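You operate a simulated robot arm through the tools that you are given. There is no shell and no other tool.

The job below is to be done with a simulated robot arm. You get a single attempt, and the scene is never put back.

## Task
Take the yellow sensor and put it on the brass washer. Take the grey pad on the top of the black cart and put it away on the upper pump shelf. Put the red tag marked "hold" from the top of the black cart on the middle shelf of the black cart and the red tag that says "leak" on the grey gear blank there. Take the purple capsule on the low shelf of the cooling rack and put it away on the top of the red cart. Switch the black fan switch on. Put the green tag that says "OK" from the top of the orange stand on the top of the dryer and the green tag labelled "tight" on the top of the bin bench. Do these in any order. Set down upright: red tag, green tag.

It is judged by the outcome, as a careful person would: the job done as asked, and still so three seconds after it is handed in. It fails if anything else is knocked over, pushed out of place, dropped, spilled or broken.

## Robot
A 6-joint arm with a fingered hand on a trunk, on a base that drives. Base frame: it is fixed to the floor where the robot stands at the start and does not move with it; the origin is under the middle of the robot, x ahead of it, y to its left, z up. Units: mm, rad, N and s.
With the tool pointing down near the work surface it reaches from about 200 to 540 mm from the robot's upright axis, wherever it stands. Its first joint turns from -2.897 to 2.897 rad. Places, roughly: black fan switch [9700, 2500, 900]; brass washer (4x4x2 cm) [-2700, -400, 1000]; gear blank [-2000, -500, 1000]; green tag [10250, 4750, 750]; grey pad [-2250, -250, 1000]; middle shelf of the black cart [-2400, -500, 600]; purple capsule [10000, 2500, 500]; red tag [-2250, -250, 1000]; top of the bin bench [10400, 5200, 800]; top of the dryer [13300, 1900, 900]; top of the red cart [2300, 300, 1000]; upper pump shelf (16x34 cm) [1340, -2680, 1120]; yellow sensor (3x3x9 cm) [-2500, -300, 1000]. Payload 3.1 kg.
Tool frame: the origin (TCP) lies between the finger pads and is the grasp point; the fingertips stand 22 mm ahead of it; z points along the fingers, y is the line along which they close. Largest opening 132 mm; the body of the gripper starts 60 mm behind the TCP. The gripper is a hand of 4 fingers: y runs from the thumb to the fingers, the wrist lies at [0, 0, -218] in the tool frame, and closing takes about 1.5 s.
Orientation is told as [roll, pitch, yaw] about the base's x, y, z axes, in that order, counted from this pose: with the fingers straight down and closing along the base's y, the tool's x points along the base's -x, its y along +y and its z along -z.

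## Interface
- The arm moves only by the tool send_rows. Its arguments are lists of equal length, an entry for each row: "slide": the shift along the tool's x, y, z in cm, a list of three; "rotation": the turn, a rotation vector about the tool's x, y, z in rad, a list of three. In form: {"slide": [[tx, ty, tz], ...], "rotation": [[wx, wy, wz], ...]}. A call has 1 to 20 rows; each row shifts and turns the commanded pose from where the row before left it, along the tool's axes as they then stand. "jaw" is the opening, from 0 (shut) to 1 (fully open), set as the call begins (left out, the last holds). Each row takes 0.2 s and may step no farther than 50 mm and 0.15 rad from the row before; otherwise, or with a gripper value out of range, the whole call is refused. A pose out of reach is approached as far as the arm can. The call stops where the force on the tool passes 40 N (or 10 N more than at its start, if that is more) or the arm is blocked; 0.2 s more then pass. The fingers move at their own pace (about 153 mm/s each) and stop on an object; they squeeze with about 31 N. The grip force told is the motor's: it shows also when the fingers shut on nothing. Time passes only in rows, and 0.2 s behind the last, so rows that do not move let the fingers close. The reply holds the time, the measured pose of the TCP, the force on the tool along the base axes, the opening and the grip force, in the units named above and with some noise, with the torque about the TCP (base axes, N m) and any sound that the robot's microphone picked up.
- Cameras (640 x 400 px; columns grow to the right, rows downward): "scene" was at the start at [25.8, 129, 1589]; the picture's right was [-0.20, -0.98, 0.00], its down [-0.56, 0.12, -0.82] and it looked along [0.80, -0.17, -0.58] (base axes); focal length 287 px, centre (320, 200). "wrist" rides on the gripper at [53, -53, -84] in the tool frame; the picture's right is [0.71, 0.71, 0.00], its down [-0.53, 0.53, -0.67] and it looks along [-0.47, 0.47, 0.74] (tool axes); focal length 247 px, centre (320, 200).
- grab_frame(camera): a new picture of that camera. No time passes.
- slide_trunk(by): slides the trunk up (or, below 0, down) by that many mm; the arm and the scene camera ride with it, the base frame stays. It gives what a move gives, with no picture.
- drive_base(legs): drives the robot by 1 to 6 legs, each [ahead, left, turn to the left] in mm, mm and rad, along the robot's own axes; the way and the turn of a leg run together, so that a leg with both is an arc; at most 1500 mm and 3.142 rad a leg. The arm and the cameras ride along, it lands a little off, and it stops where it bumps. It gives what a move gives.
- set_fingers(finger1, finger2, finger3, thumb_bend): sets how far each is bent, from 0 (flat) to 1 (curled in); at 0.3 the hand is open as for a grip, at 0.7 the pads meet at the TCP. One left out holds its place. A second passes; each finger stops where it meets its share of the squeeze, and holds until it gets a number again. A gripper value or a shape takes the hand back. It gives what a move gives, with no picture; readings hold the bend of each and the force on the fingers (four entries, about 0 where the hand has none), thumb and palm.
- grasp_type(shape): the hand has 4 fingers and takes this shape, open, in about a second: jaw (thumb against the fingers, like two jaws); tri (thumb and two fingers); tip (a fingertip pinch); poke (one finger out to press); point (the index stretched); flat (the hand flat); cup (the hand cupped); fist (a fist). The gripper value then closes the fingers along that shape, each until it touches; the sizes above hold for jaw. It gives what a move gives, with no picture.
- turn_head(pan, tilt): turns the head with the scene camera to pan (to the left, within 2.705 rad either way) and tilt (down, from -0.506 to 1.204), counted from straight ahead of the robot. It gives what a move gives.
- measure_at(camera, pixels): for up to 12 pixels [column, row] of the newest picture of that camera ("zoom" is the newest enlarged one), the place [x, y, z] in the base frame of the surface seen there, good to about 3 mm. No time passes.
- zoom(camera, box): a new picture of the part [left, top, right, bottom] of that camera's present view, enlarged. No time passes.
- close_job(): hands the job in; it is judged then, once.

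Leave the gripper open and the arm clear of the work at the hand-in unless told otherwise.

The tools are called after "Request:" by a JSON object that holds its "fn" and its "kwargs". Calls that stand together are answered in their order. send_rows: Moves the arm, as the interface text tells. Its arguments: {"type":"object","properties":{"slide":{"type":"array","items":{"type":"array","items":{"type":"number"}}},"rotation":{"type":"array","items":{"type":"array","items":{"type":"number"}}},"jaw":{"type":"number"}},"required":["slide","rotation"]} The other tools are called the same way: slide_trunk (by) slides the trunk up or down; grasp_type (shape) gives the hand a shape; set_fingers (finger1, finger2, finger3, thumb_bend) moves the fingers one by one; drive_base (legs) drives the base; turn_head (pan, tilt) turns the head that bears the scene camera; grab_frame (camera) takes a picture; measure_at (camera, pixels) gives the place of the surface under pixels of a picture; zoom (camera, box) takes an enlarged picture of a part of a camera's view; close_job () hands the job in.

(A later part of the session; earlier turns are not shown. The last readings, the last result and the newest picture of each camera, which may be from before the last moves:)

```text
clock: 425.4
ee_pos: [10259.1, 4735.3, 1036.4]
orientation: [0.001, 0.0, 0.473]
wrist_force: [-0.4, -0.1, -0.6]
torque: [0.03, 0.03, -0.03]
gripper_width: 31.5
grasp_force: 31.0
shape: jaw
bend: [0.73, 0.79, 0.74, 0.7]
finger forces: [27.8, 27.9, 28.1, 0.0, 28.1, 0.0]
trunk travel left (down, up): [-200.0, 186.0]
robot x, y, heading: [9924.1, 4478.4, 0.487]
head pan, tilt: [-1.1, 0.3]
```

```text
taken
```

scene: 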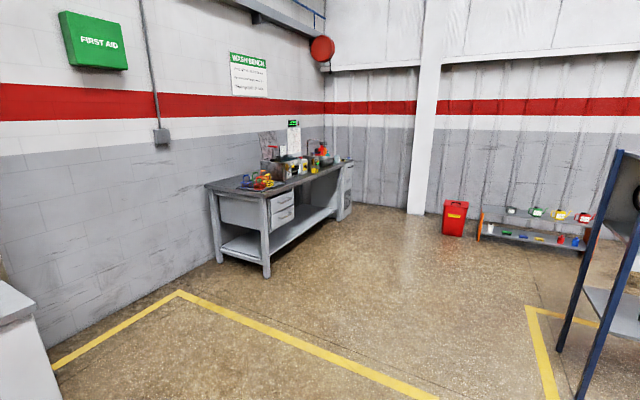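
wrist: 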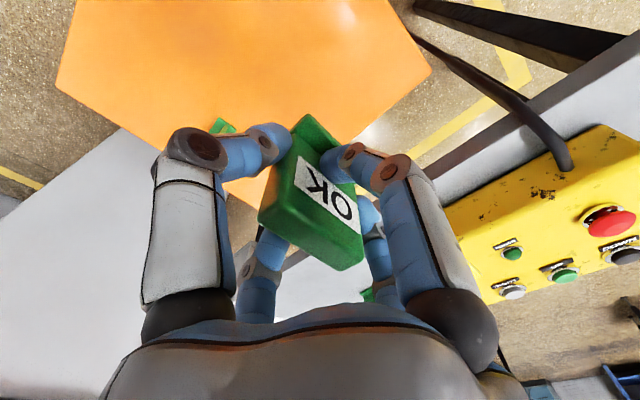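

The dryer should be near (332,157), at the right end of the wash bench. I zoom.

Request:
{"fn": "zoom", "kwargs": {"camera": "scene", "box": [200, 110, 392, 230]}}

Request:
{"fn": "measure_at", "kwargs": {"camera": "scene", "pixels": [[345, 165], [345, 190], [338, 160], [350, 158], [268, 270], [340, 220], [205, 190], [262, 205], [320, 175], [455, 220], [215, 262]]}}

```text
3.33 times, centred on (296, 170) of scene
```

zoom: 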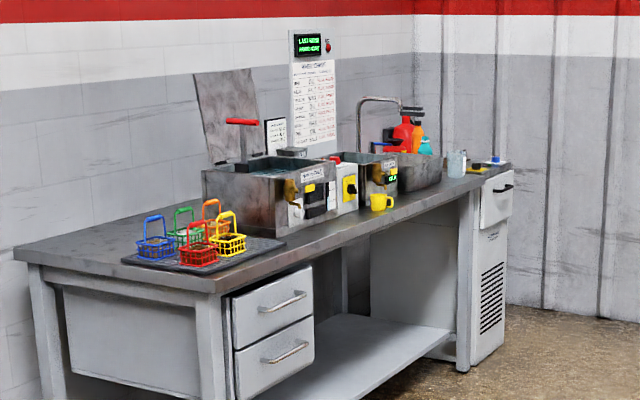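

```text
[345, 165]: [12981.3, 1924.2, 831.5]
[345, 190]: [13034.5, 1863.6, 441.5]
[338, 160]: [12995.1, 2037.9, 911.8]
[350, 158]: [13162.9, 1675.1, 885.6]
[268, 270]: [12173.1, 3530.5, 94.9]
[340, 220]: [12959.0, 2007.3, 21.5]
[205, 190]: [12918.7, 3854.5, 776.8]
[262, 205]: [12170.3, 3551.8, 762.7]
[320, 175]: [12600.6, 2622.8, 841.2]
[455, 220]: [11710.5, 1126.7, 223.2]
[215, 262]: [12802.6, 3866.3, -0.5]
```

The dryer is the white vented cabinet at the right end of the wash bench. I back away and drive around to about (11900,1950) to view its top.

Request:
{"fn": "drive_base", "kwargs": {"legs": [[-200, 0, 0], [-486, -910, 0], [833, -671, 0], [202, -788, 0], [202, -788, 0]]}}

Request:
{"fn": "turn_head", "kwargs": {"pan": -0.3, "tilt": 0.5}}

Request:
{"fn": "grab_frame", "kwargs": {"camera": "scene"}}

```text
clock: 444.9
ee_pos: [12240.9, 2224.4, 1036.0]
orientation: [0.002, 0.0, 0.474]
wrist_force: [0.0, -0.5, -0.2]
torque: [-0.03, 0.0, -0.02]
gripper_width: 31.4
grasp_force: 31.2
shape: jaw
bend: [0.73, 0.79, 0.74, 0.7]
finger forces: [27.8, 27.9, 28.1, 0.0, 28.1, 0.0]
trunk travel left (down, up): [-200.0, 186.0]
robot x, y, heading: [11907.9, 1966.2, 0.494]
head pan, tilt: [-1.1, 0.3]
```

```text
clock: 446.1
ee_pos: [12240.4, 2225.9, 1036.6]
orientation: [0.001, -0.003, 0.475]
wrist_force: [0.2, 0.3, -0.7]
torque: [-0.01, 0.01, -0.02]
gripper_width: 31.6
grasp_force: 30.9
shape: jaw
bend: [0.73, 0.79, 0.74, 0.7]
finger forces: [27.7, 27.9, 28.1, 0.0, 28.1, 0.1]
trunk travel left (down, up): [-200.0, 186.0]
robot x, y, heading: [11906.5, 1961.1, 0.491]
head pan, tilt: [-0.3, 0.499]
```

```text
taken
```

scene: 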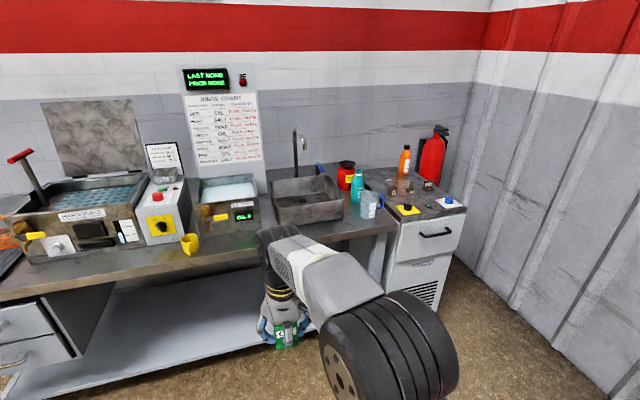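

The dryer stands at the right with knobs at its front edge. I zoom on its top.

Request:
{"fn": "zoom", "kwargs": {"camera": "scene", "box": [340, 130, 484, 220]}}

Request:
{"fn": "measure_at", "kwargs": {"camera": "zoom", "pixels": [[210, 240], [290, 250], [420, 270], [540, 330], [560, 290], [330, 240], [480, 290], [420, 200], [340, 180], [250, 170], [240, 380], [560, 370]]}}

```text
4.44 times, centred on (412, 175) of scene
```

zoom: 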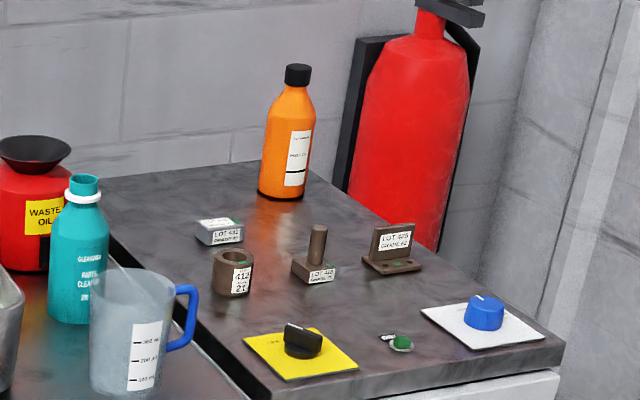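

```text
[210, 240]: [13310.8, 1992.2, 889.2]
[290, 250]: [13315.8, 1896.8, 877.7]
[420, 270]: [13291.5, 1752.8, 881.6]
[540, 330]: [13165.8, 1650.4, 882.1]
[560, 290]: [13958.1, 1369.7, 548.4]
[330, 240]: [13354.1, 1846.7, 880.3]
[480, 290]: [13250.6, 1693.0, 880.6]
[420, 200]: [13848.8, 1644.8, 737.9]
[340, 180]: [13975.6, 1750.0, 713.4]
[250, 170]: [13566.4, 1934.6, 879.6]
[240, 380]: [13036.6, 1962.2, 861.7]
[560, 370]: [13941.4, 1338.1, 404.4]
```

I look for a free patch on the dryer top near zoom (375,305), measuring it and the neighbours (bush, pin, plate, knobs).

Request:
{"fn": "measure_at", "kwargs": {"camera": "zoom", "pixels": [[375, 305], [350, 310], [400, 305], [300, 305], [260, 310], [315, 280], [395, 268], [232, 292], [400, 345], [300, 350], [440, 310], [250, 345]]}}

Request:
{"fn": "measure_at", "kwargs": {"camera": "zoom", "pixels": [[265, 392], [556, 350], [560, 340], [110, 180], [370, 205], [160, 215], [180, 260], [220, 320], [340, 215], [245, 330]]}}

```text
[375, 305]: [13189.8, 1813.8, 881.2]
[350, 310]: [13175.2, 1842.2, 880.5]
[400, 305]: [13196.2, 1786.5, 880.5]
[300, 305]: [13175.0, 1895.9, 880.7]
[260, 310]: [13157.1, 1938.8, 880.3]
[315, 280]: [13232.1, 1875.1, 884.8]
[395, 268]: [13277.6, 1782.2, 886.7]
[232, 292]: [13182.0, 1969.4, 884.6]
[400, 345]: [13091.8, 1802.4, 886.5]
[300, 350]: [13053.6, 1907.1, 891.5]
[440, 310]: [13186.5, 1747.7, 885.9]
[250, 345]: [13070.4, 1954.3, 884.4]
```

```text
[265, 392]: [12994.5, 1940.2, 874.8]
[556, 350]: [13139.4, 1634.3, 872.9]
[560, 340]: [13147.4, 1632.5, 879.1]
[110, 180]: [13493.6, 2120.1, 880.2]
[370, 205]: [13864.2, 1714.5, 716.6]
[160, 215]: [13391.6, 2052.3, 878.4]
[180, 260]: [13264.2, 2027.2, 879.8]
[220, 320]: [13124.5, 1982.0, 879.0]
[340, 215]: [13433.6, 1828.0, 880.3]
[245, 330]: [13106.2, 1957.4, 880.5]
```

P = (13175,1815) has at least 60 mm free around it. I check the right wall's distance to the planned stance (12804,1640).

Request:
{"fn": "measure_at", "kwargs": {"camera": "scene", "pixels": [[480, 280], [530, 310], [590, 360], [620, 300], [450, 300], [500, 380], [420, 330]]}}

```text
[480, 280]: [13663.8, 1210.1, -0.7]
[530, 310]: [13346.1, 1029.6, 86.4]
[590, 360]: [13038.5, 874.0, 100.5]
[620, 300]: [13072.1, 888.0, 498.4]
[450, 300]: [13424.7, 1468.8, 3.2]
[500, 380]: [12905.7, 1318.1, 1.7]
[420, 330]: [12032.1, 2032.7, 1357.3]
```

Enough room. I drive sideways and ahead to the stance in front of the dryer.

Request:
{"fn": "drive_base", "kwargs": {"legs": [[0, -709, -0.049], [615, 0, 0]]}}

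Request:
{"fn": "turn_head", "kwargs": {"pan": 0.0, "tilt": 0.95}}

Request:
{"fn": "grab_frame", "kwargs": {"camera": "scene"}}

Request:
{"fn": "grab_frame", "kwargs": {"camera": "wrist"}}

```text
clock: 453.0
ee_pos: [13128.8, 1853.0, 1035.4]
orientation: [0.0, -0.001, 0.433]
wrist_force: [-0.3, -0.4, -1.2]
torque: [-0.02, 0.02, 0.0]
gripper_width: 31.3
grasp_force: 31.3
shape: jaw
bend: [0.73, 0.79, 0.74, 0.7]
finger forces: [27.8, 27.9, 28.1, 0.1, 28.2, 0.1]
trunk travel left (down, up): [-200.0, 186.0]
robot x, y, heading: [12784.5, 1605.5, 0.455]
head pan, tilt: [-0.3, 0.499]
```

```text
clock: 453.9
ee_pos: [13128.3, 1852.0, 1035.2]
orientation: [0.002, -0.002, 0.436]
wrist_force: [0.9, 0.4, -0.2]
torque: [0.02, -0.02, 0.02]
gripper_width: 31.6
grasp_force: 31.2
shape: jaw
bend: [0.73, 0.79, 0.74, 0.7]
finger forces: [27.8, 27.8, 28.0, 0.0, 28.0, 0.0]
trunk travel left (down, up): [-200.0, 186.0]
robot x, y, heading: [12787.4, 1605.0, 0.456]
head pan, tilt: [0.0, 0.949]
```

```text
taken
```

scene: 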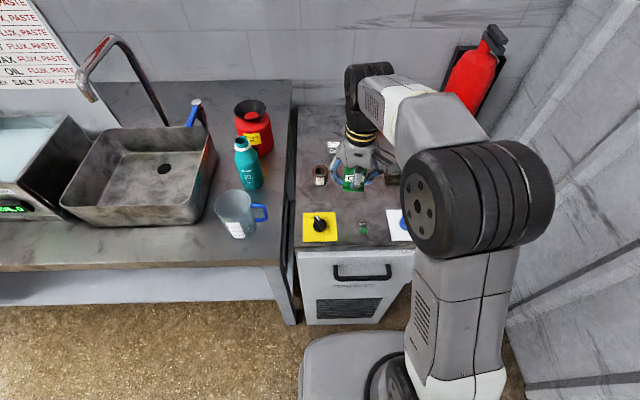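

```text
taken
```

wrist: 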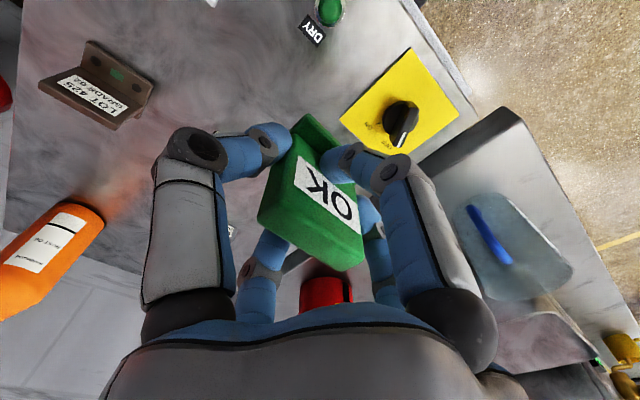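

I verify the neighbours' positions from here in the wrist picture and a scene zoom.

Request:
{"fn": "measure_at", "kwargs": {"camera": "wrist", "pixels": [[110, 115], [40, 80], [130, 125], [330, 10], [345, 125], [405, 50], [400, 110], [230, 70], [100, 180], [235, 230]]}}

Request:
{"fn": "zoom", "kwargs": {"camera": "scene", "box": [285, 130, 429, 260]}}

```text
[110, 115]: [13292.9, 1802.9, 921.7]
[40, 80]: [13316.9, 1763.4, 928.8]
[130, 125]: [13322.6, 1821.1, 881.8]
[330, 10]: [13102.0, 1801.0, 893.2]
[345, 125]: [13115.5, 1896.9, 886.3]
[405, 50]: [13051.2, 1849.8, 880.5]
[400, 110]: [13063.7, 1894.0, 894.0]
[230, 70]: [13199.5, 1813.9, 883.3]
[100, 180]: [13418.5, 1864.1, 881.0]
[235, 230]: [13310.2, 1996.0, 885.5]
```

```text
3.08 times, centred on (357, 195) of scene
```

zoom: 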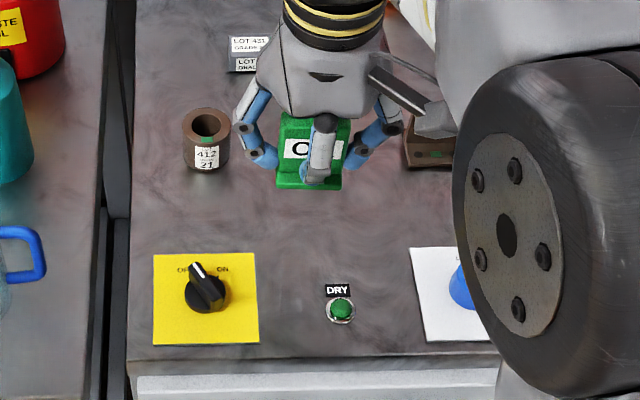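

The free area is between the parts and the knobs, around (310,225) of this zoom. I measure it.

Request:
{"fn": "measure_at", "kwargs": {"camera": "zoom", "pixels": [[310, 225], [350, 225], [270, 225], [310, 255], [310, 205], [205, 175], [205, 255], [340, 290], [415, 250], [405, 165], [380, 215], [300, 200]]}}

```text
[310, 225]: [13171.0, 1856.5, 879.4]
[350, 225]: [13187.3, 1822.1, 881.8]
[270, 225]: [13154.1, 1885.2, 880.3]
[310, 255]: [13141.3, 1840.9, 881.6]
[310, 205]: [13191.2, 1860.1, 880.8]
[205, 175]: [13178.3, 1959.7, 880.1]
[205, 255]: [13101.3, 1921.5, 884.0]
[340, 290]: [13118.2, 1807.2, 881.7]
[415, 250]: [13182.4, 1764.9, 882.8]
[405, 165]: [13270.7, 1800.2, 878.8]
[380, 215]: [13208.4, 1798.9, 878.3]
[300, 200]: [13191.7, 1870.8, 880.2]
```

Target (13172,1838): about 60–70 mm from every neighbour. I move there and lower 105 mm.

Request:
{"fn": "send_rows", "kwargs": {"slide": [[-3.4, -3.13, 0], [0, 0, 3.5], [0, 0, 3.5], [0, 0, 2.0], [0, 0, 1.5], [0, 0, 0]], "rotation": [[0, 0, 0], [0, 0, 0], [0, 0, 0], [0, 0, 0], [0, 0, 0], [0, 0, 0]]}}

Request:
{"fn": "zoom", "kwargs": {"camera": "scene", "box": [285, 130, 429, 260]}}

Request:
{"fn": "grab_frame", "kwargs": {"camera": "wrist"}}

```text
clock: 455.3
ee_pos: [13173.3, 1838.7, 929.7]
orientation: [0.002, -0.002, 0.435]
wrist_force: [0.1, -1.0, -1.0]
torque: [0.01, -0.06, 0.0]
gripper_width: 31.4
grasp_force: 31.3
shape: jaw
bend: [0.73, 0.79, 0.74, 0.7]
finger forces: [27.8, 28.0, 28.2, 0.1, 28.1, 0.0]
trunk travel left (down, up): [-200.0, 186.0]
robot x, y, heading: [12787.3, 1602.4, 0.449]
head pan, tilt: [0.0, 0.949]
```

```text
3.08 times, centred on (357, 195) of scene
```

zoom: 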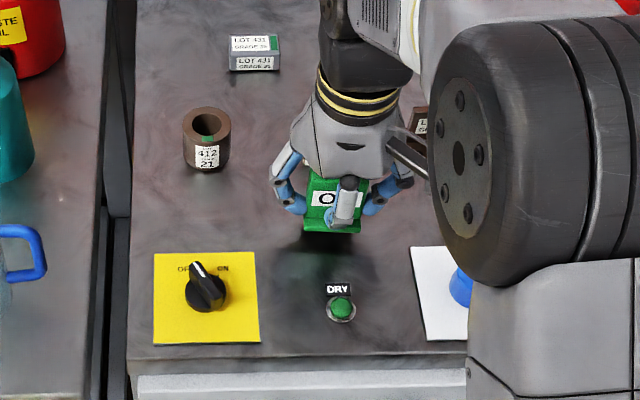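

```text
taken
```

wrist: 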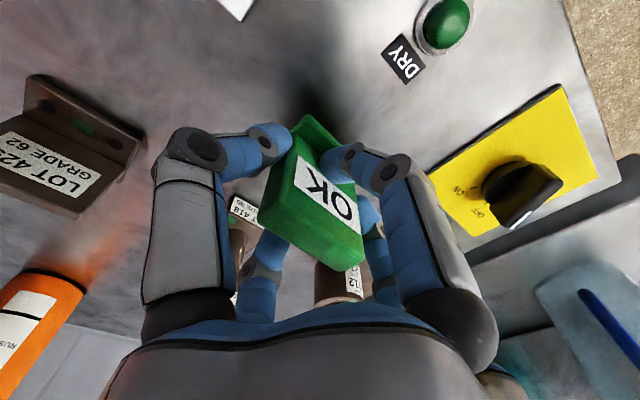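

The pin part lies 69 mm behind in the finger-3 direction, so I shift 10 mm toward the robot, then lower to contact.

Request:
{"fn": "send_rows", "kwargs": {"slide": [[1.0, 0, 0], [0, 0, 0.6], [0, 0, 0.5], [0, 0, 0]], "rotation": [[0, 0, 0], [0, 0, 0], [0, 0, 0], [0, 0, 0]]}}

Request:
{"fn": "send_rows", "kwargs": {"slide": [[0, 0, 0.1], [0, 0, 0.1], [0, 0, 0.1], [0, 0, 0]], "rotation": [[0, 0, 0], [0, 0, 0], [0, 0, 0], [0, 0, 0]]}}

```text
clock: 456.3
ee_pos: [13163.5, 1833.8, 919.2]
orientation: [0.002, -0.002, 0.434]
wrist_force: [0.0, -0.1, -0.2]
torque: [-0.04, -0.02, 0.0]
gripper_width: 31.1
grasp_force: 30.6
shape: jaw
bend: [0.73, 0.79, 0.74, 0.7]
finger forces: [27.9, 27.9, 28.2, 0.1, 28.0, 0.1]
trunk travel left (down, up): [-200.0, 186.0]
robot x, y, heading: [12782.9, 1608.0, 0.456]
head pan, tilt: [0.0, 0.949]
```

```text
clock: 457.3
ee_pos: [13163.2, 1833.6, 917.1]
orientation: [0.001, -0.002, 0.435]
wrist_force: [-0.5, 0.8, -0.5]
torque: [-0.02, -0.03, 0.0]
gripper_width: 31.4
grasp_force: 30.8
shape: jaw
bend: [0.73, 0.79, 0.74, 0.7]
finger forces: [27.9, 27.9, 28.2, 0.1, 28.1, 0.1]
trunk travel left (down, up): [-200.0, 186.0]
robot x, y, heading: [12782.3, 1608.1, 0.451]
head pan, tilt: [0.0, 0.949]
```

Request:
{"fn": "send_rows", "kwargs": {"slide": [[0, 0, 0.1], [0, 0, 0.1], [0, 0, 0]], "rotation": [[0, 0, 0], [0, 0, 0], [0, 0, 0]]}}

```text
clock: 458.1
ee_pos: [13163.7, 1832.9, 915.2]
orientation: [0.002, -0.002, 0.433]
wrist_force: [-0.4, 1.2, 0.2]
torque: [0.0, -0.01, -0.01]
gripper_width: 31.4
grasp_force: 30.9
shape: jaw
bend: [0.73, 0.79, 0.74, 0.7]
finger forces: [27.8, 27.9, 28.2, 0.1, 28.0, 0.0]
trunk travel left (down, up): [-200.0, 186.0]
robot x, y, heading: [12786.6, 1607.6, 0.452]
head pan, tilt: [0.0, 0.949]
```

Request:
{"fn": "send_rows", "kwargs": {"slide": [[0, 0, 0.1], [0, 0, 0.1], [0, 0, 0]], "rotation": [[0, 0, 0], [0, 0, 0], [0, 0, 0]]}}

```text
clock: 458.9
ee_pos: [13163.0, 1833.8, 912.9]
orientation: [0.002, -0.003, 0.434]
wrist_force: [-0.9, -1.2, 4.9]
torque: [-0.02, -0.03, -0.01]
gripper_width: 31.4
grasp_force: 30.6
shape: jaw
bend: [0.73, 0.79, 0.74, 0.7]
finger forces: [28.4, 28.2, 28.8, 0.0, 28.8, 0.0]
trunk travel left (down, up): [-200.0, 186.0]
robot x, y, heading: [12784.1, 1604.5, 0.451]
head pan, tilt: [0.0, 0.949]
```

Contact at 5 N. I open only to about 58 mm and rise straight up.

Request:
{"fn": "send_rows", "kwargs": {"slide": [[0, 0, 0], [0, 0, 0], [0, 0, 0], [0, 0, 0]], "rotation": [[0, 0, 0], [0, 0, 0], [0, 0, 0], [0, 0, 0]], "jaw": 0.45}}

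Request:
{"fn": "grab_frame", "kwargs": {"camera": "wrist"}}

Request:
{"fn": "send_rows", "kwargs": {"slide": [[0, 0, -1], [0, 0, -2], [0, 0, -3], [0, 0, -4], [0, 0, -4], [0, 0, 0]], "rotation": [[0, 0, 0], [0, 0, 0], [0, 0, 0], [0, 0, 0], [0, 0, 0], [0, 0, 0]]}}

Request:
{"fn": "zoom", "kwargs": {"camera": "scene", "box": [285, 130, 429, 260]}}

Request:
{"fn": "grab_frame", "kwargs": {"camera": "wrist"}}

```text
clock: 459.9
ee_pos: [13162.5, 1834.5, 913.0]
orientation: [0.002, -0.002, 0.436]
wrist_force: [-0.2, -0.6, 0.4]
torque: [0.0, -0.03, 0.01]
gripper_width: 58.9
grasp_force: 0.1
shape: jaw
bend: [0.39, 0.39, 0.39, 0.7]
finger forces: [0.0, 0.0, 0.1, 0.0, 0.0, 0.0]
trunk travel left (down, up): [-200.0, 186.0]
robot x, y, heading: [12786.3, 1604.2, 0.452]
head pan, tilt: [0.0, 0.949]
```

```text
taken
```

wrist: 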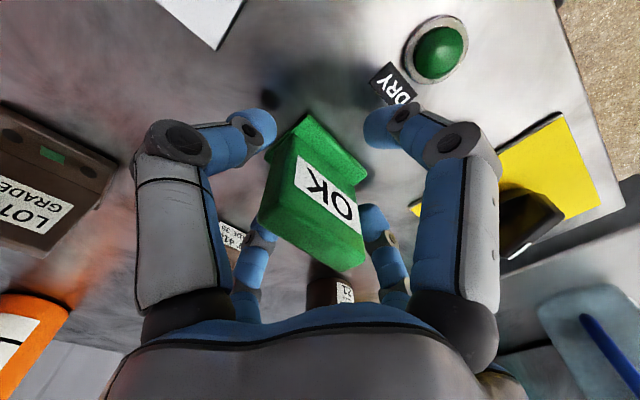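

```text
clock: 461.3
ee_pos: [13164.5, 1832.9, 1055.4]
orientation: [0.002, -0.002, 0.434]
wrist_force: [0.1, 0.5, -0.7]
torque: [0.0, 0.0, 0.01]
gripper_width: 59.1
grasp_force: 0.1
shape: jaw
bend: [0.39, 0.39, 0.39, 0.7]
finger forces: [0.0, 0.0, 0.1, 0.0, 0.1, 0.1]
trunk travel left (down, up): [-200.0, 186.0]
robot x, y, heading: [12784.6, 1603.4, 0.451]
head pan, tilt: [0.0, 0.949]
```

```text
3.08 times, centred on (357, 195) of scene
```

zoom: 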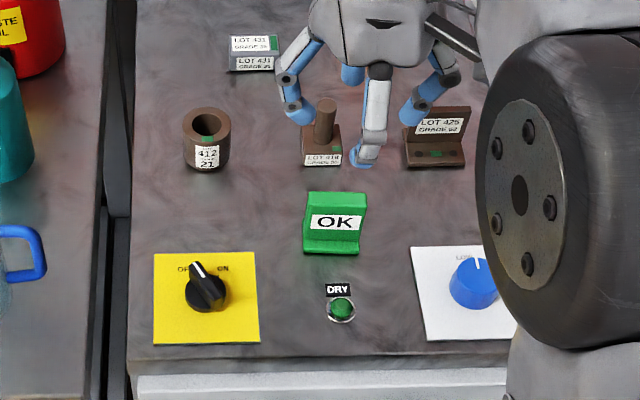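

```text
taken
```

wrist: 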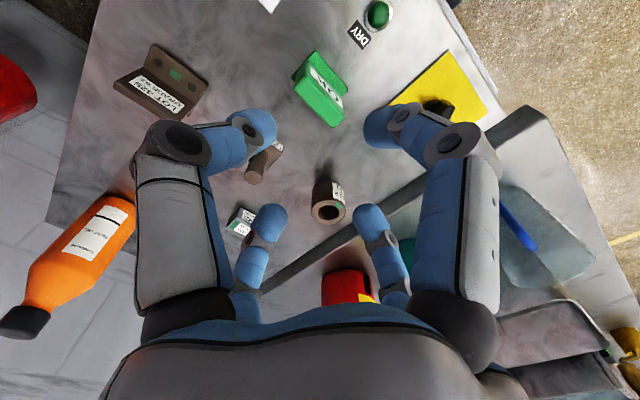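

OK stands upright on the dryer top. I back away and drive to the front of the cooling rack's left end, for the fan switch.

Request:
{"fn": "drive_base", "kwargs": {"legs": [[-300, 0, 0], [-485, 1210, 0], [-505, 1135, 0], [0, 0, -1.258], [-656, -756, 0]]}}

Request:
{"fn": "turn_head", "kwargs": {"pan": 0.0, "tilt": 0.5}}

Request:
{"fn": "grab_frame", "kwargs": {"camera": "scene"}}

```text
clock: 483.2
ee_pos: [9947.6, 2771.9, 1056.0]
orientation: [0.001, -0.003, -0.794]
wrist_force: [0.5, -0.3, -0.3]
torque: [0.01, -0.01, -0.02]
gripper_width: 59.2
grasp_force: 0.1
shape: jaw
bend: [0.39, 0.39, 0.39, 0.7]
finger forces: [0.0, 0.1, 0.0, 0.0, 0.0, 0.0]
trunk travel left (down, up): [-200.0, 186.0]
robot x, y, heading: [9604.1, 3052.1, -0.779]
head pan, tilt: [0.0, 0.949]
```

```text
clock: 484.1
ee_pos: [9947.0, 2771.2, 1054.7]
orientation: [-0.001, -0.002, -0.794]
wrist_force: [0.7, -0.7, -0.1]
torque: [-0.03, -0.01, -0.01]
gripper_width: 59.1
grasp_force: 0.1
shape: jaw
bend: [0.39, 0.39, 0.39, 0.7]
finger forces: [0.1, 0.0, 0.0, 0.1, 0.1, 0.0]
trunk travel left (down, up): [-200.0, 186.0]
robot x, y, heading: [9602.6, 3050.1, -0.774]
head pan, tilt: [0.0, 0.499]
```

```text
taken
```

scene: 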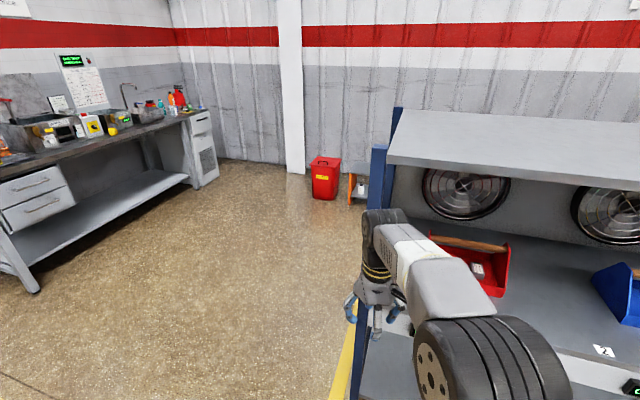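

The rack is to my right; I pan the head right and down to see its front panel.

Request:
{"fn": "turn_head", "kwargs": {"pan": -0.7, "tilt": 0.7}}

Request:
{"fn": "grab_frame", "kwargs": {"camera": "scene"}}

```text
clock: 485.1
ee_pos: [9946.9, 2771.1, 1054.0]
orientation: [0.003, -0.001, -0.794]
wrist_force: [-0.6, 0.0, 0.2]
torque: [0.01, 0.0, -0.05]
gripper_width: 59.2
grasp_force: 0.1
shape: jaw
bend: [0.39, 0.39, 0.39, 0.7]
finger forces: [0.0, 0.0, 0.0, 0.0, 0.0, 0.0]
trunk travel left (down, up): [-200.0, 186.0]
robot x, y, heading: [9606.9, 3046.0, -0.78]
head pan, tilt: [-0.7, 0.7]
```

```text
taken
```

scene: 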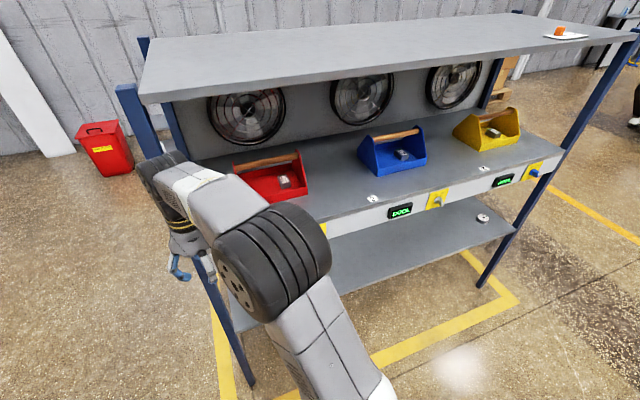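

I measure the rack's front posts and panel to get its exact line.

Request:
{"fn": "measure_at", "kwargs": {"camera": "scene", "pixels": [[226, 330], [248, 380], [482, 285], [325, 229], [345, 222], [400, 212], [437, 199], [535, 172], [380, 240], [480, 218], [300, 205], [141, 102]]}}

```text
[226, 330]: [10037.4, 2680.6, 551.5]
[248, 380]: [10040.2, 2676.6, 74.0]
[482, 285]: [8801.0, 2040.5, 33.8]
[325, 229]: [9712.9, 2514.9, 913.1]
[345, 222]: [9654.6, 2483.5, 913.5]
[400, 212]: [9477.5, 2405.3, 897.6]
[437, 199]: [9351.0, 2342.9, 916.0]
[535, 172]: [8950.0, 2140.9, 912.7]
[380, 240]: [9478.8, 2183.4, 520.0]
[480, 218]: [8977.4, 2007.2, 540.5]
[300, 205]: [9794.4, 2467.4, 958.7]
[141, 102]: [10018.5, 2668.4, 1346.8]
```

The rack front line runs along 207°; the black switch is 338 mm from its left post at (9738,2524,887). I turn square to it and step to the right so the head camera can see it.

Request:
{"fn": "drive_base", "kwargs": {"legs": [[0, 0, -0.316], [-34, -204, 0]]}}

Request:
{"fn": "turn_head", "kwargs": {"pan": 0.4, "tilt": 0.75}}

Request:
{"fn": "grab_frame", "kwargs": {"camera": "scene"}}

```text
clock: 487.8
ee_pos: [9640.5, 2614.6, 1054.1]
orientation: [0.004, -0.002, -1.118]
wrist_force: [-0.3, 0.9, 0.5]
torque: [-0.03, -0.02, 0.02]
gripper_width: 59.4
grasp_force: 0.1
shape: jaw
bend: [0.39, 0.39, 0.39, 0.7]
finger forces: [0.0, 0.0, 0.0, 0.1, 0.0, 0.0]
trunk travel left (down, up): [-200.0, 186.0]
robot x, y, heading: [9405.3, 2989.8, -1.098]
head pan, tilt: [-0.7, 0.7]
```

```text
clock: 489.1
ee_pos: [9640.9, 2616.3, 1054.6]
orientation: [0.003, -0.001, -1.117]
wrist_force: [0.0, 0.6, 0.5]
torque: [0.0, 0.0, 0.02]
gripper_width: 59.1
grasp_force: 0.0
shape: jaw
bend: [0.39, 0.39, 0.39, 0.7]
finger forces: [0.0, 0.1, 0.1, 0.0, 0.1, 0.0]
trunk travel left (down, up): [-200.0, 186.0]
robot x, y, heading: [9408.2, 2986.0, -1.103]
head pan, tilt: [0.4, 0.75]
```

```text
taken
```

scene: 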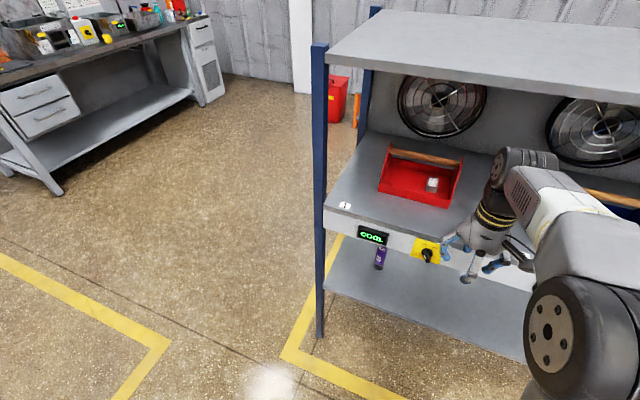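

I see the plate at (428,251) with a black knob and the capsule at (380,258). I zoom on both.

Request:
{"fn": "zoom", "kwargs": {"camera": "scene", "box": [344, 220, 456, 290]}}

Request:
{"fn": "measure_at", "kwargs": {"camera": "zoom", "pixels": [[477, 190], [460, 150], [500, 220], [440, 200], [530, 170], [205, 180], [205, 230], [200, 270], [165, 85], [400, 240], [330, 80]]}}

```text
5.71 times, centred on (400, 255) of scene
```

zoom: 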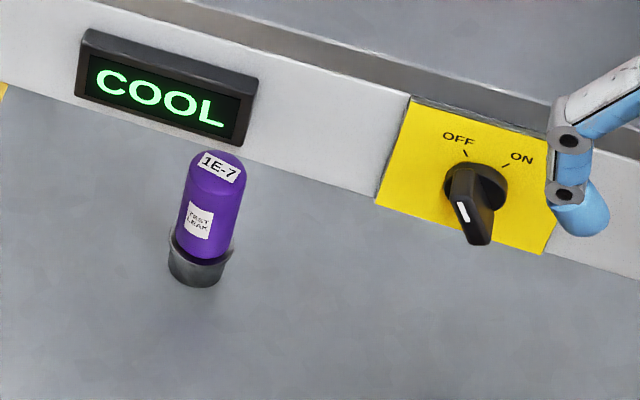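

```text
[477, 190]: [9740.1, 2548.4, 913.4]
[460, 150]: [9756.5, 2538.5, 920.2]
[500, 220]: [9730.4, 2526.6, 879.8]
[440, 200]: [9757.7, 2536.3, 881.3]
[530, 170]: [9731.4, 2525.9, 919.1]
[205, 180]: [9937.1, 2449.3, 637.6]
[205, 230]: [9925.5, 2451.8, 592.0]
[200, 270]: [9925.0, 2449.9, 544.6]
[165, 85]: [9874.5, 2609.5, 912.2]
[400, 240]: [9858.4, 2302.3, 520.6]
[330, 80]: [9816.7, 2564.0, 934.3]
```

It's a rotary knob at OFF, with the ON mark to its right; the white pointer is on the bar's upper-left end. I move the hand up and to the right to see it fully.

Request:
{"fn": "send_rows", "kwargs": {"slide": [[2, -4, -3], [2, -4, -3], [2, -4, -3], [0, -4, 0], [0, 0, 0]], "rotation": [[0, 0, 0], [0, 0, 0], [0, 0, 0], [0, 0, 0], [0, 0, 0]]}}

Request:
{"fn": "zoom", "kwargs": {"camera": "scene", "box": [404, 235, 452, 265]}}

Request:
{"fn": "measure_at", "kwargs": {"camera": "zoom", "pixels": [[320, 170], [300, 200], [330, 260], [360, 290], [280, 230], [390, 200], [200, 300], [250, 120], [450, 130], [350, 220], [310, 240], [370, 170]]}}

```text
refused: row 1 steps farther than a row can; nothing moved
```

```text
13.33 times, centred on (428, 250) of scene
```

zoom: 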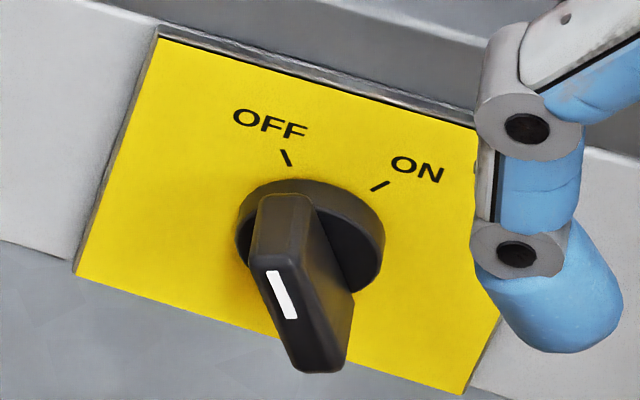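

```text
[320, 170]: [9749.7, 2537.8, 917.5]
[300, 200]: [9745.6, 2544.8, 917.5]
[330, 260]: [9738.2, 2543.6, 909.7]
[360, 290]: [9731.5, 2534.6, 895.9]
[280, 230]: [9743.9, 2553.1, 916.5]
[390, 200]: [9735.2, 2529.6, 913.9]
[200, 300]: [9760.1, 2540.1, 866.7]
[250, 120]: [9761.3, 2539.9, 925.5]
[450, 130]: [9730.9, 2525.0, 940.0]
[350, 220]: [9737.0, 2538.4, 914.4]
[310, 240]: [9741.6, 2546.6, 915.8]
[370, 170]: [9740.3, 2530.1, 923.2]
```

The knob is at OFF (pointer 35° left of up), ON is about 33° right of up: it needs about 70° clockwise. I measure the blade's outer face.

Request:
{"fn": "measure_at", "kwargs": {"camera": "zoom", "pixels": [[272, 258], [283, 295], [300, 330], [322, 362], [340, 345], [300, 260], [262, 240], [265, 210], [245, 230], [380, 240], [100, 100], [600, 200]]}}

```text
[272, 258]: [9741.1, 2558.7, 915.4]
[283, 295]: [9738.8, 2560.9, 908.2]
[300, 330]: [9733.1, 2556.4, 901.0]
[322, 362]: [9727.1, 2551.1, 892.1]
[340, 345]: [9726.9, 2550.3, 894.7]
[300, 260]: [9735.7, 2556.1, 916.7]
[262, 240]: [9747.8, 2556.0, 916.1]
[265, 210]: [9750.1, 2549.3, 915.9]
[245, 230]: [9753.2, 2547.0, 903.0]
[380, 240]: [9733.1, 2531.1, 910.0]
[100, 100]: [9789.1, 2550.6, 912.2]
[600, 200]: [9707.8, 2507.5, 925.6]
```

The blade is about 28 mm long, stands 25 mm off the plate, center near (9745.7,2532.3,903.5). I'll push its upper end to the right with one stretched finger. First I retract and raise the hand, lower the trunk, and look at the "poke" shape.

Request:
{"fn": "send_rows", "kwargs": {"slide": [[2.5, 0, -3.5], [2.5, 0, -3.5], [2.5, 0, -3.5], [0, 0, -3.5], [0, 0, 0]], "rotation": [[0, 0, 0], [0, 0, 0], [0, 0, 0], [0, 0, 0], [0, 0, 0]]}}

Request:
{"fn": "slide_trunk", "kwargs": {"by": -200}}

Request:
{"fn": "grasp_type", "kwargs": {"shape": "poke"}}

Request:
{"fn": "grab_frame", "kwargs": {"camera": "wrist"}}

Request:
{"fn": "grab_frame", "kwargs": {"camera": "scene"}}

```text
clock: 490.3
ee_pos: [9608.2, 2682.6, 1195.7]
orientation: [0.0, -0.003, -1.119]
wrist_force: [-0.2, -0.6, 0.1]
torque: [-0.02, -0.01, 0.01]
gripper_width: 59.0
grasp_force: 0.0
shape: jaw
bend: [0.39, 0.39, 0.39, 0.7]
finger forces: [0.1, 0.1, 0.0, 0.1, 0.0, 0.1]
trunk travel left (down, up): [-200.0, 186.0]
robot x, y, heading: [9408.2, 2991.3, -1.103]
head pan, tilt: [0.4, 0.75]
```

```text
clock: 492.5
ee_pos: [9608.5, 2682.5, 994.7]
orientation: [0.002, -0.002, -1.116]
wrist_force: [0.6, 0.4, -1.8]
torque: [0.01, 0.04, -0.03]
gripper_width: 59.1
grasp_force: 0.0
shape: jaw
bend: [0.39, 0.39, 0.39, 0.7]
finger forces: [0.0, 0.0, 0.0, 0.0, 0.1, 0.0]
trunk travel left (down, up): [0.0, 386.0]
robot x, y, heading: [9407.3, 2988.8, -1.099]
head pan, tilt: [0.4, 0.75]
```

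```text
clock: 493.4
ee_pos: [9608.2, 2681.6, 995.0]
orientation: [0.003, -0.003, -1.118]
wrist_force: [-0.1, 0.0, 0.6]
torque: [-0.02, 0.01, -0.04]
gripper_width: 0.0
grasp_force: 0.1
shape: poke
bend: [1.0, 1.0, 1.0, 0.91]
finger forces: [0.0, 0.0, 0.0, 0.0, 0.0, 0.0]
trunk travel left (down, up): [0.0, 386.0]
robot x, y, heading: [9407.1, 2995.2, -1.1]
head pan, tilt: [0.4, 0.75]
```

```text
taken
```

wrist: 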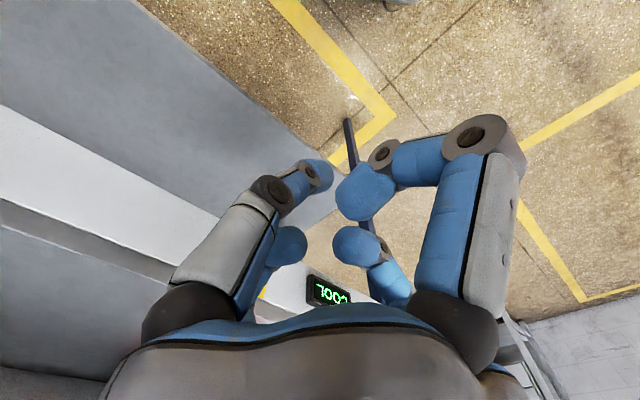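

```text
taken
```

scene: 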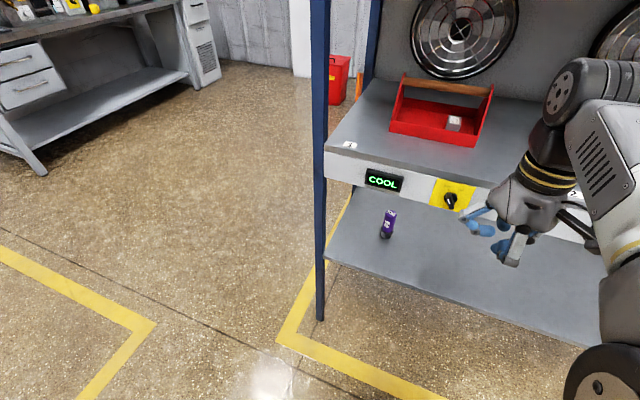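

Poke curls all fingers together. I try "point".

Request:
{"fn": "grasp_type", "kwargs": {"shape": "point"}}

Request:
{"fn": "grab_frame", "kwargs": {"camera": "wrist"}}

Request:
{"fn": "zoom", "kwargs": {"camera": "scene", "box": [440, 150, 600, 290]}}

```text
clock: 494.3
ee_pos: [9608.8, 2682.6, 993.8]
orientation: [0.002, -0.003, -1.117]
wrist_force: [0.8, 0.4, 0.1]
torque: [0.01, -0.01, 0.0]
gripper_width: 126.2
grasp_force: 0.0
shape: point
bend: [0.7, 1.0, 1.0, 0.81]
finger forces: [0.0, 0.0, 0.0, 0.1, 0.1, 0.1]
trunk travel left (down, up): [0.0, 386.0]
robot x, y, heading: [9404.2, 2991.9, -1.099]
head pan, tilt: [0.4, 0.75]
```

```text
taken
```

wrist: 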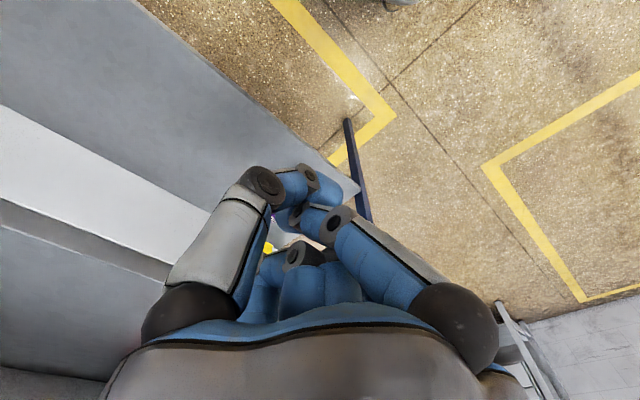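

```text
2.86 times, centred on (520, 220) of scene
```

zoom: 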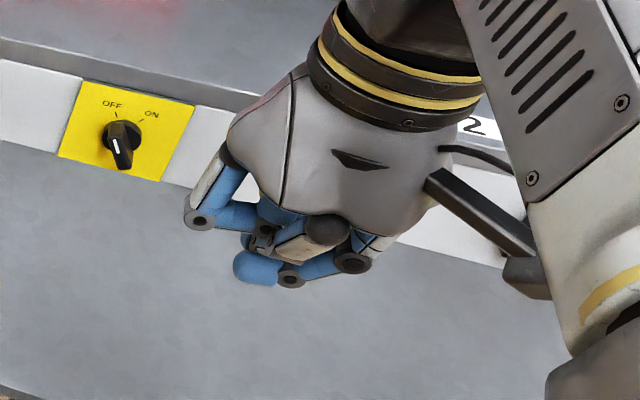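

I'll use finger 2 as the pusher: fingers 1 and 3 curled, thumb open to the side. I tilt the hand 45° forward here, set the fingers, and look.

Request:
{"fn": "send_rows", "kwargs": {"slide": [[0, 0, 0], [0, 0, 0], [0, 0, 0], [0, 0, 0], [0, 0, 0], [0, 0, 0], [0, 0, 0], [0, 0, 0]], "rotation": [[0, 0, -0.023], [0, -0.131, 0], [0, -0.131, 0], [0, -0.131, 0], [0, -0.131, 0], [0, -0.131, 0], [0, -0.131, 0], [0, 0, 0]]}}

Request:
{"fn": "set_fingers", "kwargs": {"finger1": 1.0, "finger2": 0.7, "finger3": 1.0, "thumb_bend": 0.3}}

Request:
{"fn": "grab_frame", "kwargs": {"camera": "wrist"}}

Request:
{"fn": "grab_frame", "kwargs": {"camera": "scene"}}

```text
clock: 496.1
ee_pos: [9609.2, 2682.1, 994.9]
orientation: [0.003, -0.79, -1.094]
wrist_force: [0.0, 0.1, 0.2]
torque: [0.02, -0.04, -0.01]
gripper_width: 126.1
grasp_force: 0.0
shape: point
bend: [0.7, 1.0, 1.0, 0.81]
finger forces: [0.0, 0.1, 0.0, 0.0, 0.1, 0.1]
trunk travel left (down, up): [0.0, 386.0]
robot x, y, heading: [9405.5, 2985.6, -1.096]
head pan, tilt: [0.4, 0.75]
```

```text
clock: 497.1
ee_pos: [9609.0, 2682.4, 996.2]
orientation: [0.003, -0.79, -1.095]
wrist_force: [0.1, -0.1, 0.0]
torque: [-0.02, 0.02, 0.01]
gripper_width: 65.4
grasp_force: 0.0
shape: fingers
bend: [0.93, 1.0, 1.0, 0.3]
finger forces: [0.0, 0.1, 0.0, 0.1, 0.1, 0.0]
trunk travel left (down, up): [0.0, 386.0]
robot x, y, heading: [9407.4, 2988.2, -1.1]
head pan, tilt: [0.4, 0.75]
```

```text
taken
```

wrist: 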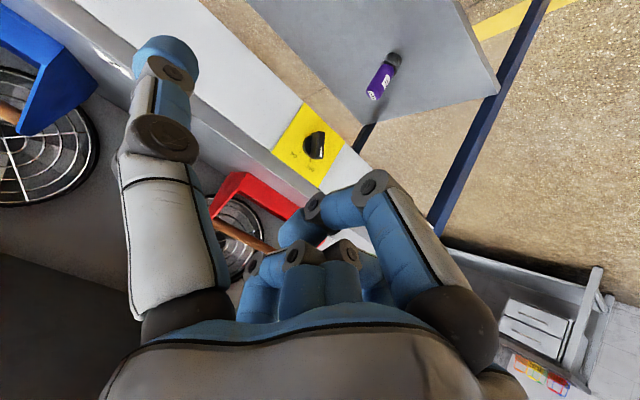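

```text
taken
```

scene: 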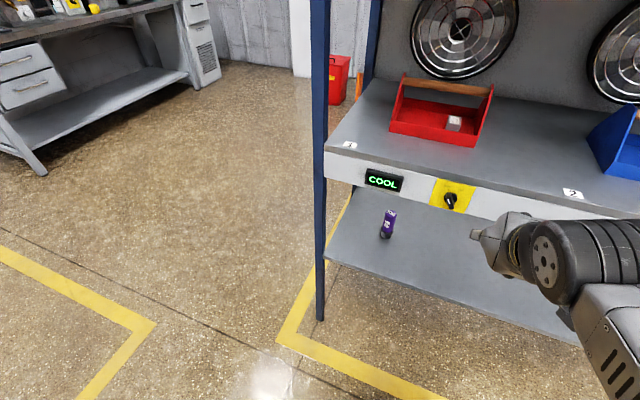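

Finger 2 is caught behind the curled ones. I reopen the hand to jaw, then curl fingers 1 and 3, and bend finger 2 last.

Request:
{"fn": "grasp_type", "kwargs": {"shape": "jaw"}}

Request:
{"fn": "set_fingers", "kwargs": {"finger1": 1.0, "finger2": 0.3, "finger3": 1.0, "thumb_bend": 0.3}}

Request:
{"fn": "set_fingers", "kwargs": {"finger2": 0.65}}

Request:
{"fn": "grab_frame", "kwargs": {"camera": "wrist"}}

Request:
{"fn": "measure_at", "kwargs": {"camera": "wrist", "pixels": [[320, 200], [320, 180], [330, 190], [310, 190], [300, 200], [340, 210]]}}

```text
clock: 498.0
ee_pos: [9607.6, 2681.1, 995.7]
orientation: [0.003, -0.79, -1.097]
wrist_force: [-1.1, 0.5, -1.3]
torque: [0.0, -0.01, 0.01]
gripper_width: 131.9
grasp_force: 0.1
shape: jaw
bend: [0.3, 0.3, 0.3, 0.3]
finger forces: [0.0, 0.0, 0.1, 0.0, 0.0, 0.0]
trunk travel left (down, up): [0.0, 386.0]
robot x, y, heading: [9407.5, 2989.8, -1.097]
head pan, tilt: [0.4, 0.75]
```

```text
clock: 499.0
ee_pos: [9607.8, 2682.8, 995.4]
orientation: [0.002, -0.79, -1.096]
wrist_force: [-0.1, 0.8, 0.3]
torque: [-0.01, 0.0, 0.02]
gripper_width: 58.5
grasp_force: 0.2
shape: fingers
bend: [0.84, 0.3, 0.84, 0.3]
finger forces: [0.0, 0.0, 0.0, 0.0, 0.0, 0.0]
trunk travel left (down, up): [0.0, 386.0]
robot x, y, heading: [9404.0, 2992.4, -1.1]
head pan, tilt: [0.4, 0.75]
```

```text
clock: 500.0
ee_pos: [9608.4, 2682.7, 994.3]
orientation: [0.004, -0.79, -1.096]
wrist_force: [0.8, 0.0, -0.2]
torque: [0.0, -0.01, 0.0]
gripper_width: 60.4
grasp_force: 0.0
shape: fingers
bend: [0.96, 0.65, 0.96, 0.3]
finger forces: [0.0, 0.0, 0.0, 0.0, 0.1, 0.0]
trunk travel left (down, up): [0.0, 386.0]
robot x, y, heading: [9405.2, 2989.3, -1.101]
head pan, tilt: [0.4, 0.75]
```

```text
taken
```

wrist: 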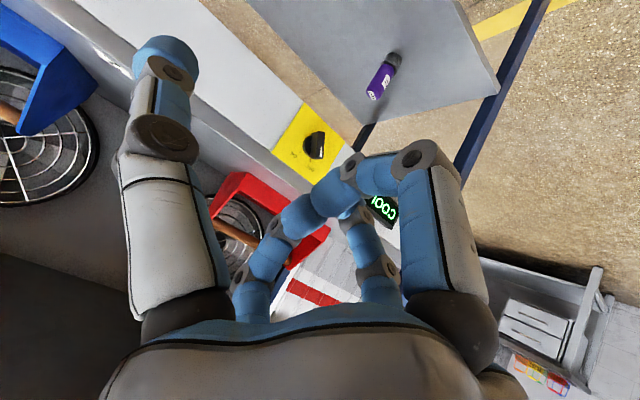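

```text
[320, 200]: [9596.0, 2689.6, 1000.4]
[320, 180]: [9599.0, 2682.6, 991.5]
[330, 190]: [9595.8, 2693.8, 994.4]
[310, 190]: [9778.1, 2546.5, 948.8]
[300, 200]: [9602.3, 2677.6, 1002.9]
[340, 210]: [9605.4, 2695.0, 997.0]
```

The fingers get in each other's way; a fully closed jaw (all four tips together) makes a sturdy pusher instead. I close it and measure its outline.

Request:
{"fn": "grasp_type", "kwargs": {"shape": "jaw"}}

Request:
{"fn": "send_rows", "kwargs": {"slide": [[0, 0, 0], [0, 0, 0], [0, 0, 0], [0, 0, 0], [0, 0, 0], [0, 0, 0]], "rotation": [[0, 0, 0], [0, 0, 0], [0, 0, 0], [0, 0, 0], [0, 0, 0], [0, 0, 0]], "jaw": 0.0}}

Request:
{"fn": "zoom", "kwargs": {"camera": "wrist", "box": [240, 120, 400, 280]}}

Request:
{"fn": "measure_at", "kwargs": {"camera": "zoom", "pixels": [[260, 110], [300, 130], [340, 140], [370, 130], [310, 170], [330, 110], [290, 150], [370, 170]]}}

```text
clock: 500.9
ee_pos: [9608.9, 2682.3, 995.7]
orientation: [0.003, -0.788, -1.096]
wrist_force: [-0.9, 0.8, -0.8]
torque: [-0.01, 0.02, 0.0]
gripper_width: 131.7
grasp_force: 0.0
shape: jaw
bend: [0.3, 0.3, 0.3, 0.3]
finger forces: [0.0, 0.0, 0.0, 0.1, 0.0, 0.0]
trunk travel left (down, up): [0.0, 386.0]
robot x, y, heading: [9408.9, 2987.3, -1.104]
head pan, tilt: [0.4, 0.75]
```

```text
clock: 502.3
ee_pos: [9608.3, 2681.5, 995.9]
orientation: [0.005, -0.789, -1.097]
wrist_force: [-0.3, -0.3, -0.3]
torque: [-0.01, -0.03, 0.01]
gripper_width: 0.0
grasp_force: 30.7
shape: jaw
bend: [0.7, 0.7, 0.7, 0.7]
finger forces: [0.0, 0.0, 0.0, 0.1, 0.0, 0.0]
trunk travel left (down, up): [0.0, 386.0]
robot x, y, heading: [9410.3, 2988.6, -1.098]
head pan, tilt: [0.4, 0.75]
```

```text
2.50 times, centred on (320, 200) of wrist
```

zoom: 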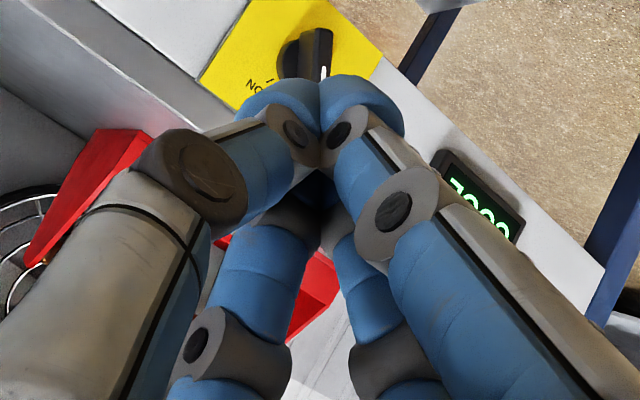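

```text
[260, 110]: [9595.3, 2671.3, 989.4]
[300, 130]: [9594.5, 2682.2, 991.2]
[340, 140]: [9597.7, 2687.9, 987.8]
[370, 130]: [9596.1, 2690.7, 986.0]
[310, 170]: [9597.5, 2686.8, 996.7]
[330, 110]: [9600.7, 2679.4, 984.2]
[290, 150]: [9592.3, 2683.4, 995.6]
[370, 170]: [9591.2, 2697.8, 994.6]
```

The closed tips form a pusher about 30 mm across. I bring it to the left of the knob and in front of the panel, first three quarters of the way.

Request:
{"fn": "send_rows", "kwargs": {"slide": [[0, 4.65, 0], [0, 4.64, 0], [-1.57, 0, 4.03], [-1.57, 0, 4.03], [-1.57, 0, 4.03], [0, 0, 0]], "rotation": [[0, 0, 0], [0, 0, 0], [0, 0, 0], [0, 0, 0], [0, 0, 0], [0, 0, 0]]}}

Request:
{"fn": "grab_frame", "kwargs": {"camera": "scene"}}

Request:
{"fn": "grab_frame", "kwargs": {"camera": "wrist"}}

```text
clock: 503.7
ee_pos: [9747.5, 2619.0, 943.1]
orientation: [0.004, -0.789, -1.097]
wrist_force: [-0.6, -0.4, -0.5]
torque: [0.0, 0.02, -0.02]
gripper_width: 0.0
grasp_force: 31.1
shape: jaw
bend: [0.7, 0.7, 0.7, 0.7]
finger forces: [0.0, 0.0, 0.0, 0.0, 0.1, 0.1]
trunk travel left (down, up): [0.0, 386.0]
robot x, y, heading: [9405.3, 2985.5, -1.101]
head pan, tilt: [0.4, 0.75]
```

```text
taken
```

scene: 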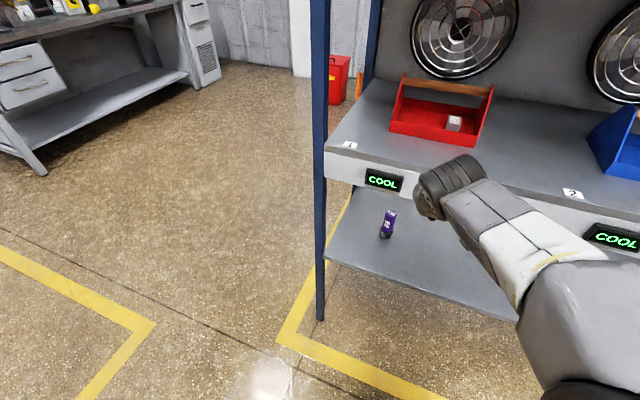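

```text
taken
```

wrist: 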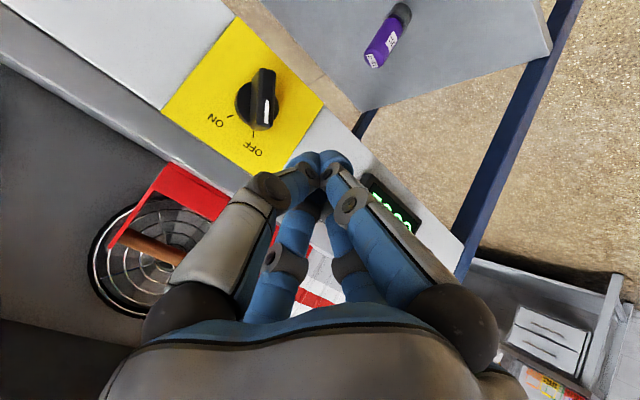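

The wrist camera sees the knob well. I refine its position by measuring blade ends, disc and tick marks here.

Request:
{"fn": "zoom", "kwargs": {"camera": "wrist", "box": [194, 40, 322, 180]}}

Request:
{"fn": "measure_at", "kwargs": {"camera": "wrist", "pixels": [[263, 75], [266, 112], [260, 125], [244, 100], [254, 135], [230, 116], [235, 30], [318, 105], [275, 95], [265, 95]]}}

```text
2.86 times, centred on (258, 110) of wrist
```

zoom: 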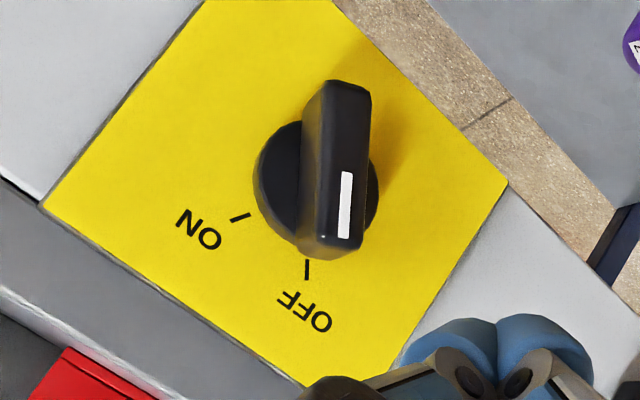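

```text
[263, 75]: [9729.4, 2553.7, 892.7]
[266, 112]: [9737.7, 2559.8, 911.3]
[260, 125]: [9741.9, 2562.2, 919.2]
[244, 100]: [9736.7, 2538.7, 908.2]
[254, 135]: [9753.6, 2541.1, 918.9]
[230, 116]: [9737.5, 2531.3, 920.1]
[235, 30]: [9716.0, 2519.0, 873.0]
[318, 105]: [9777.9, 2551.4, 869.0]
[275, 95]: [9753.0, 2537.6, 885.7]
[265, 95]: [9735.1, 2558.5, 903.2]
```

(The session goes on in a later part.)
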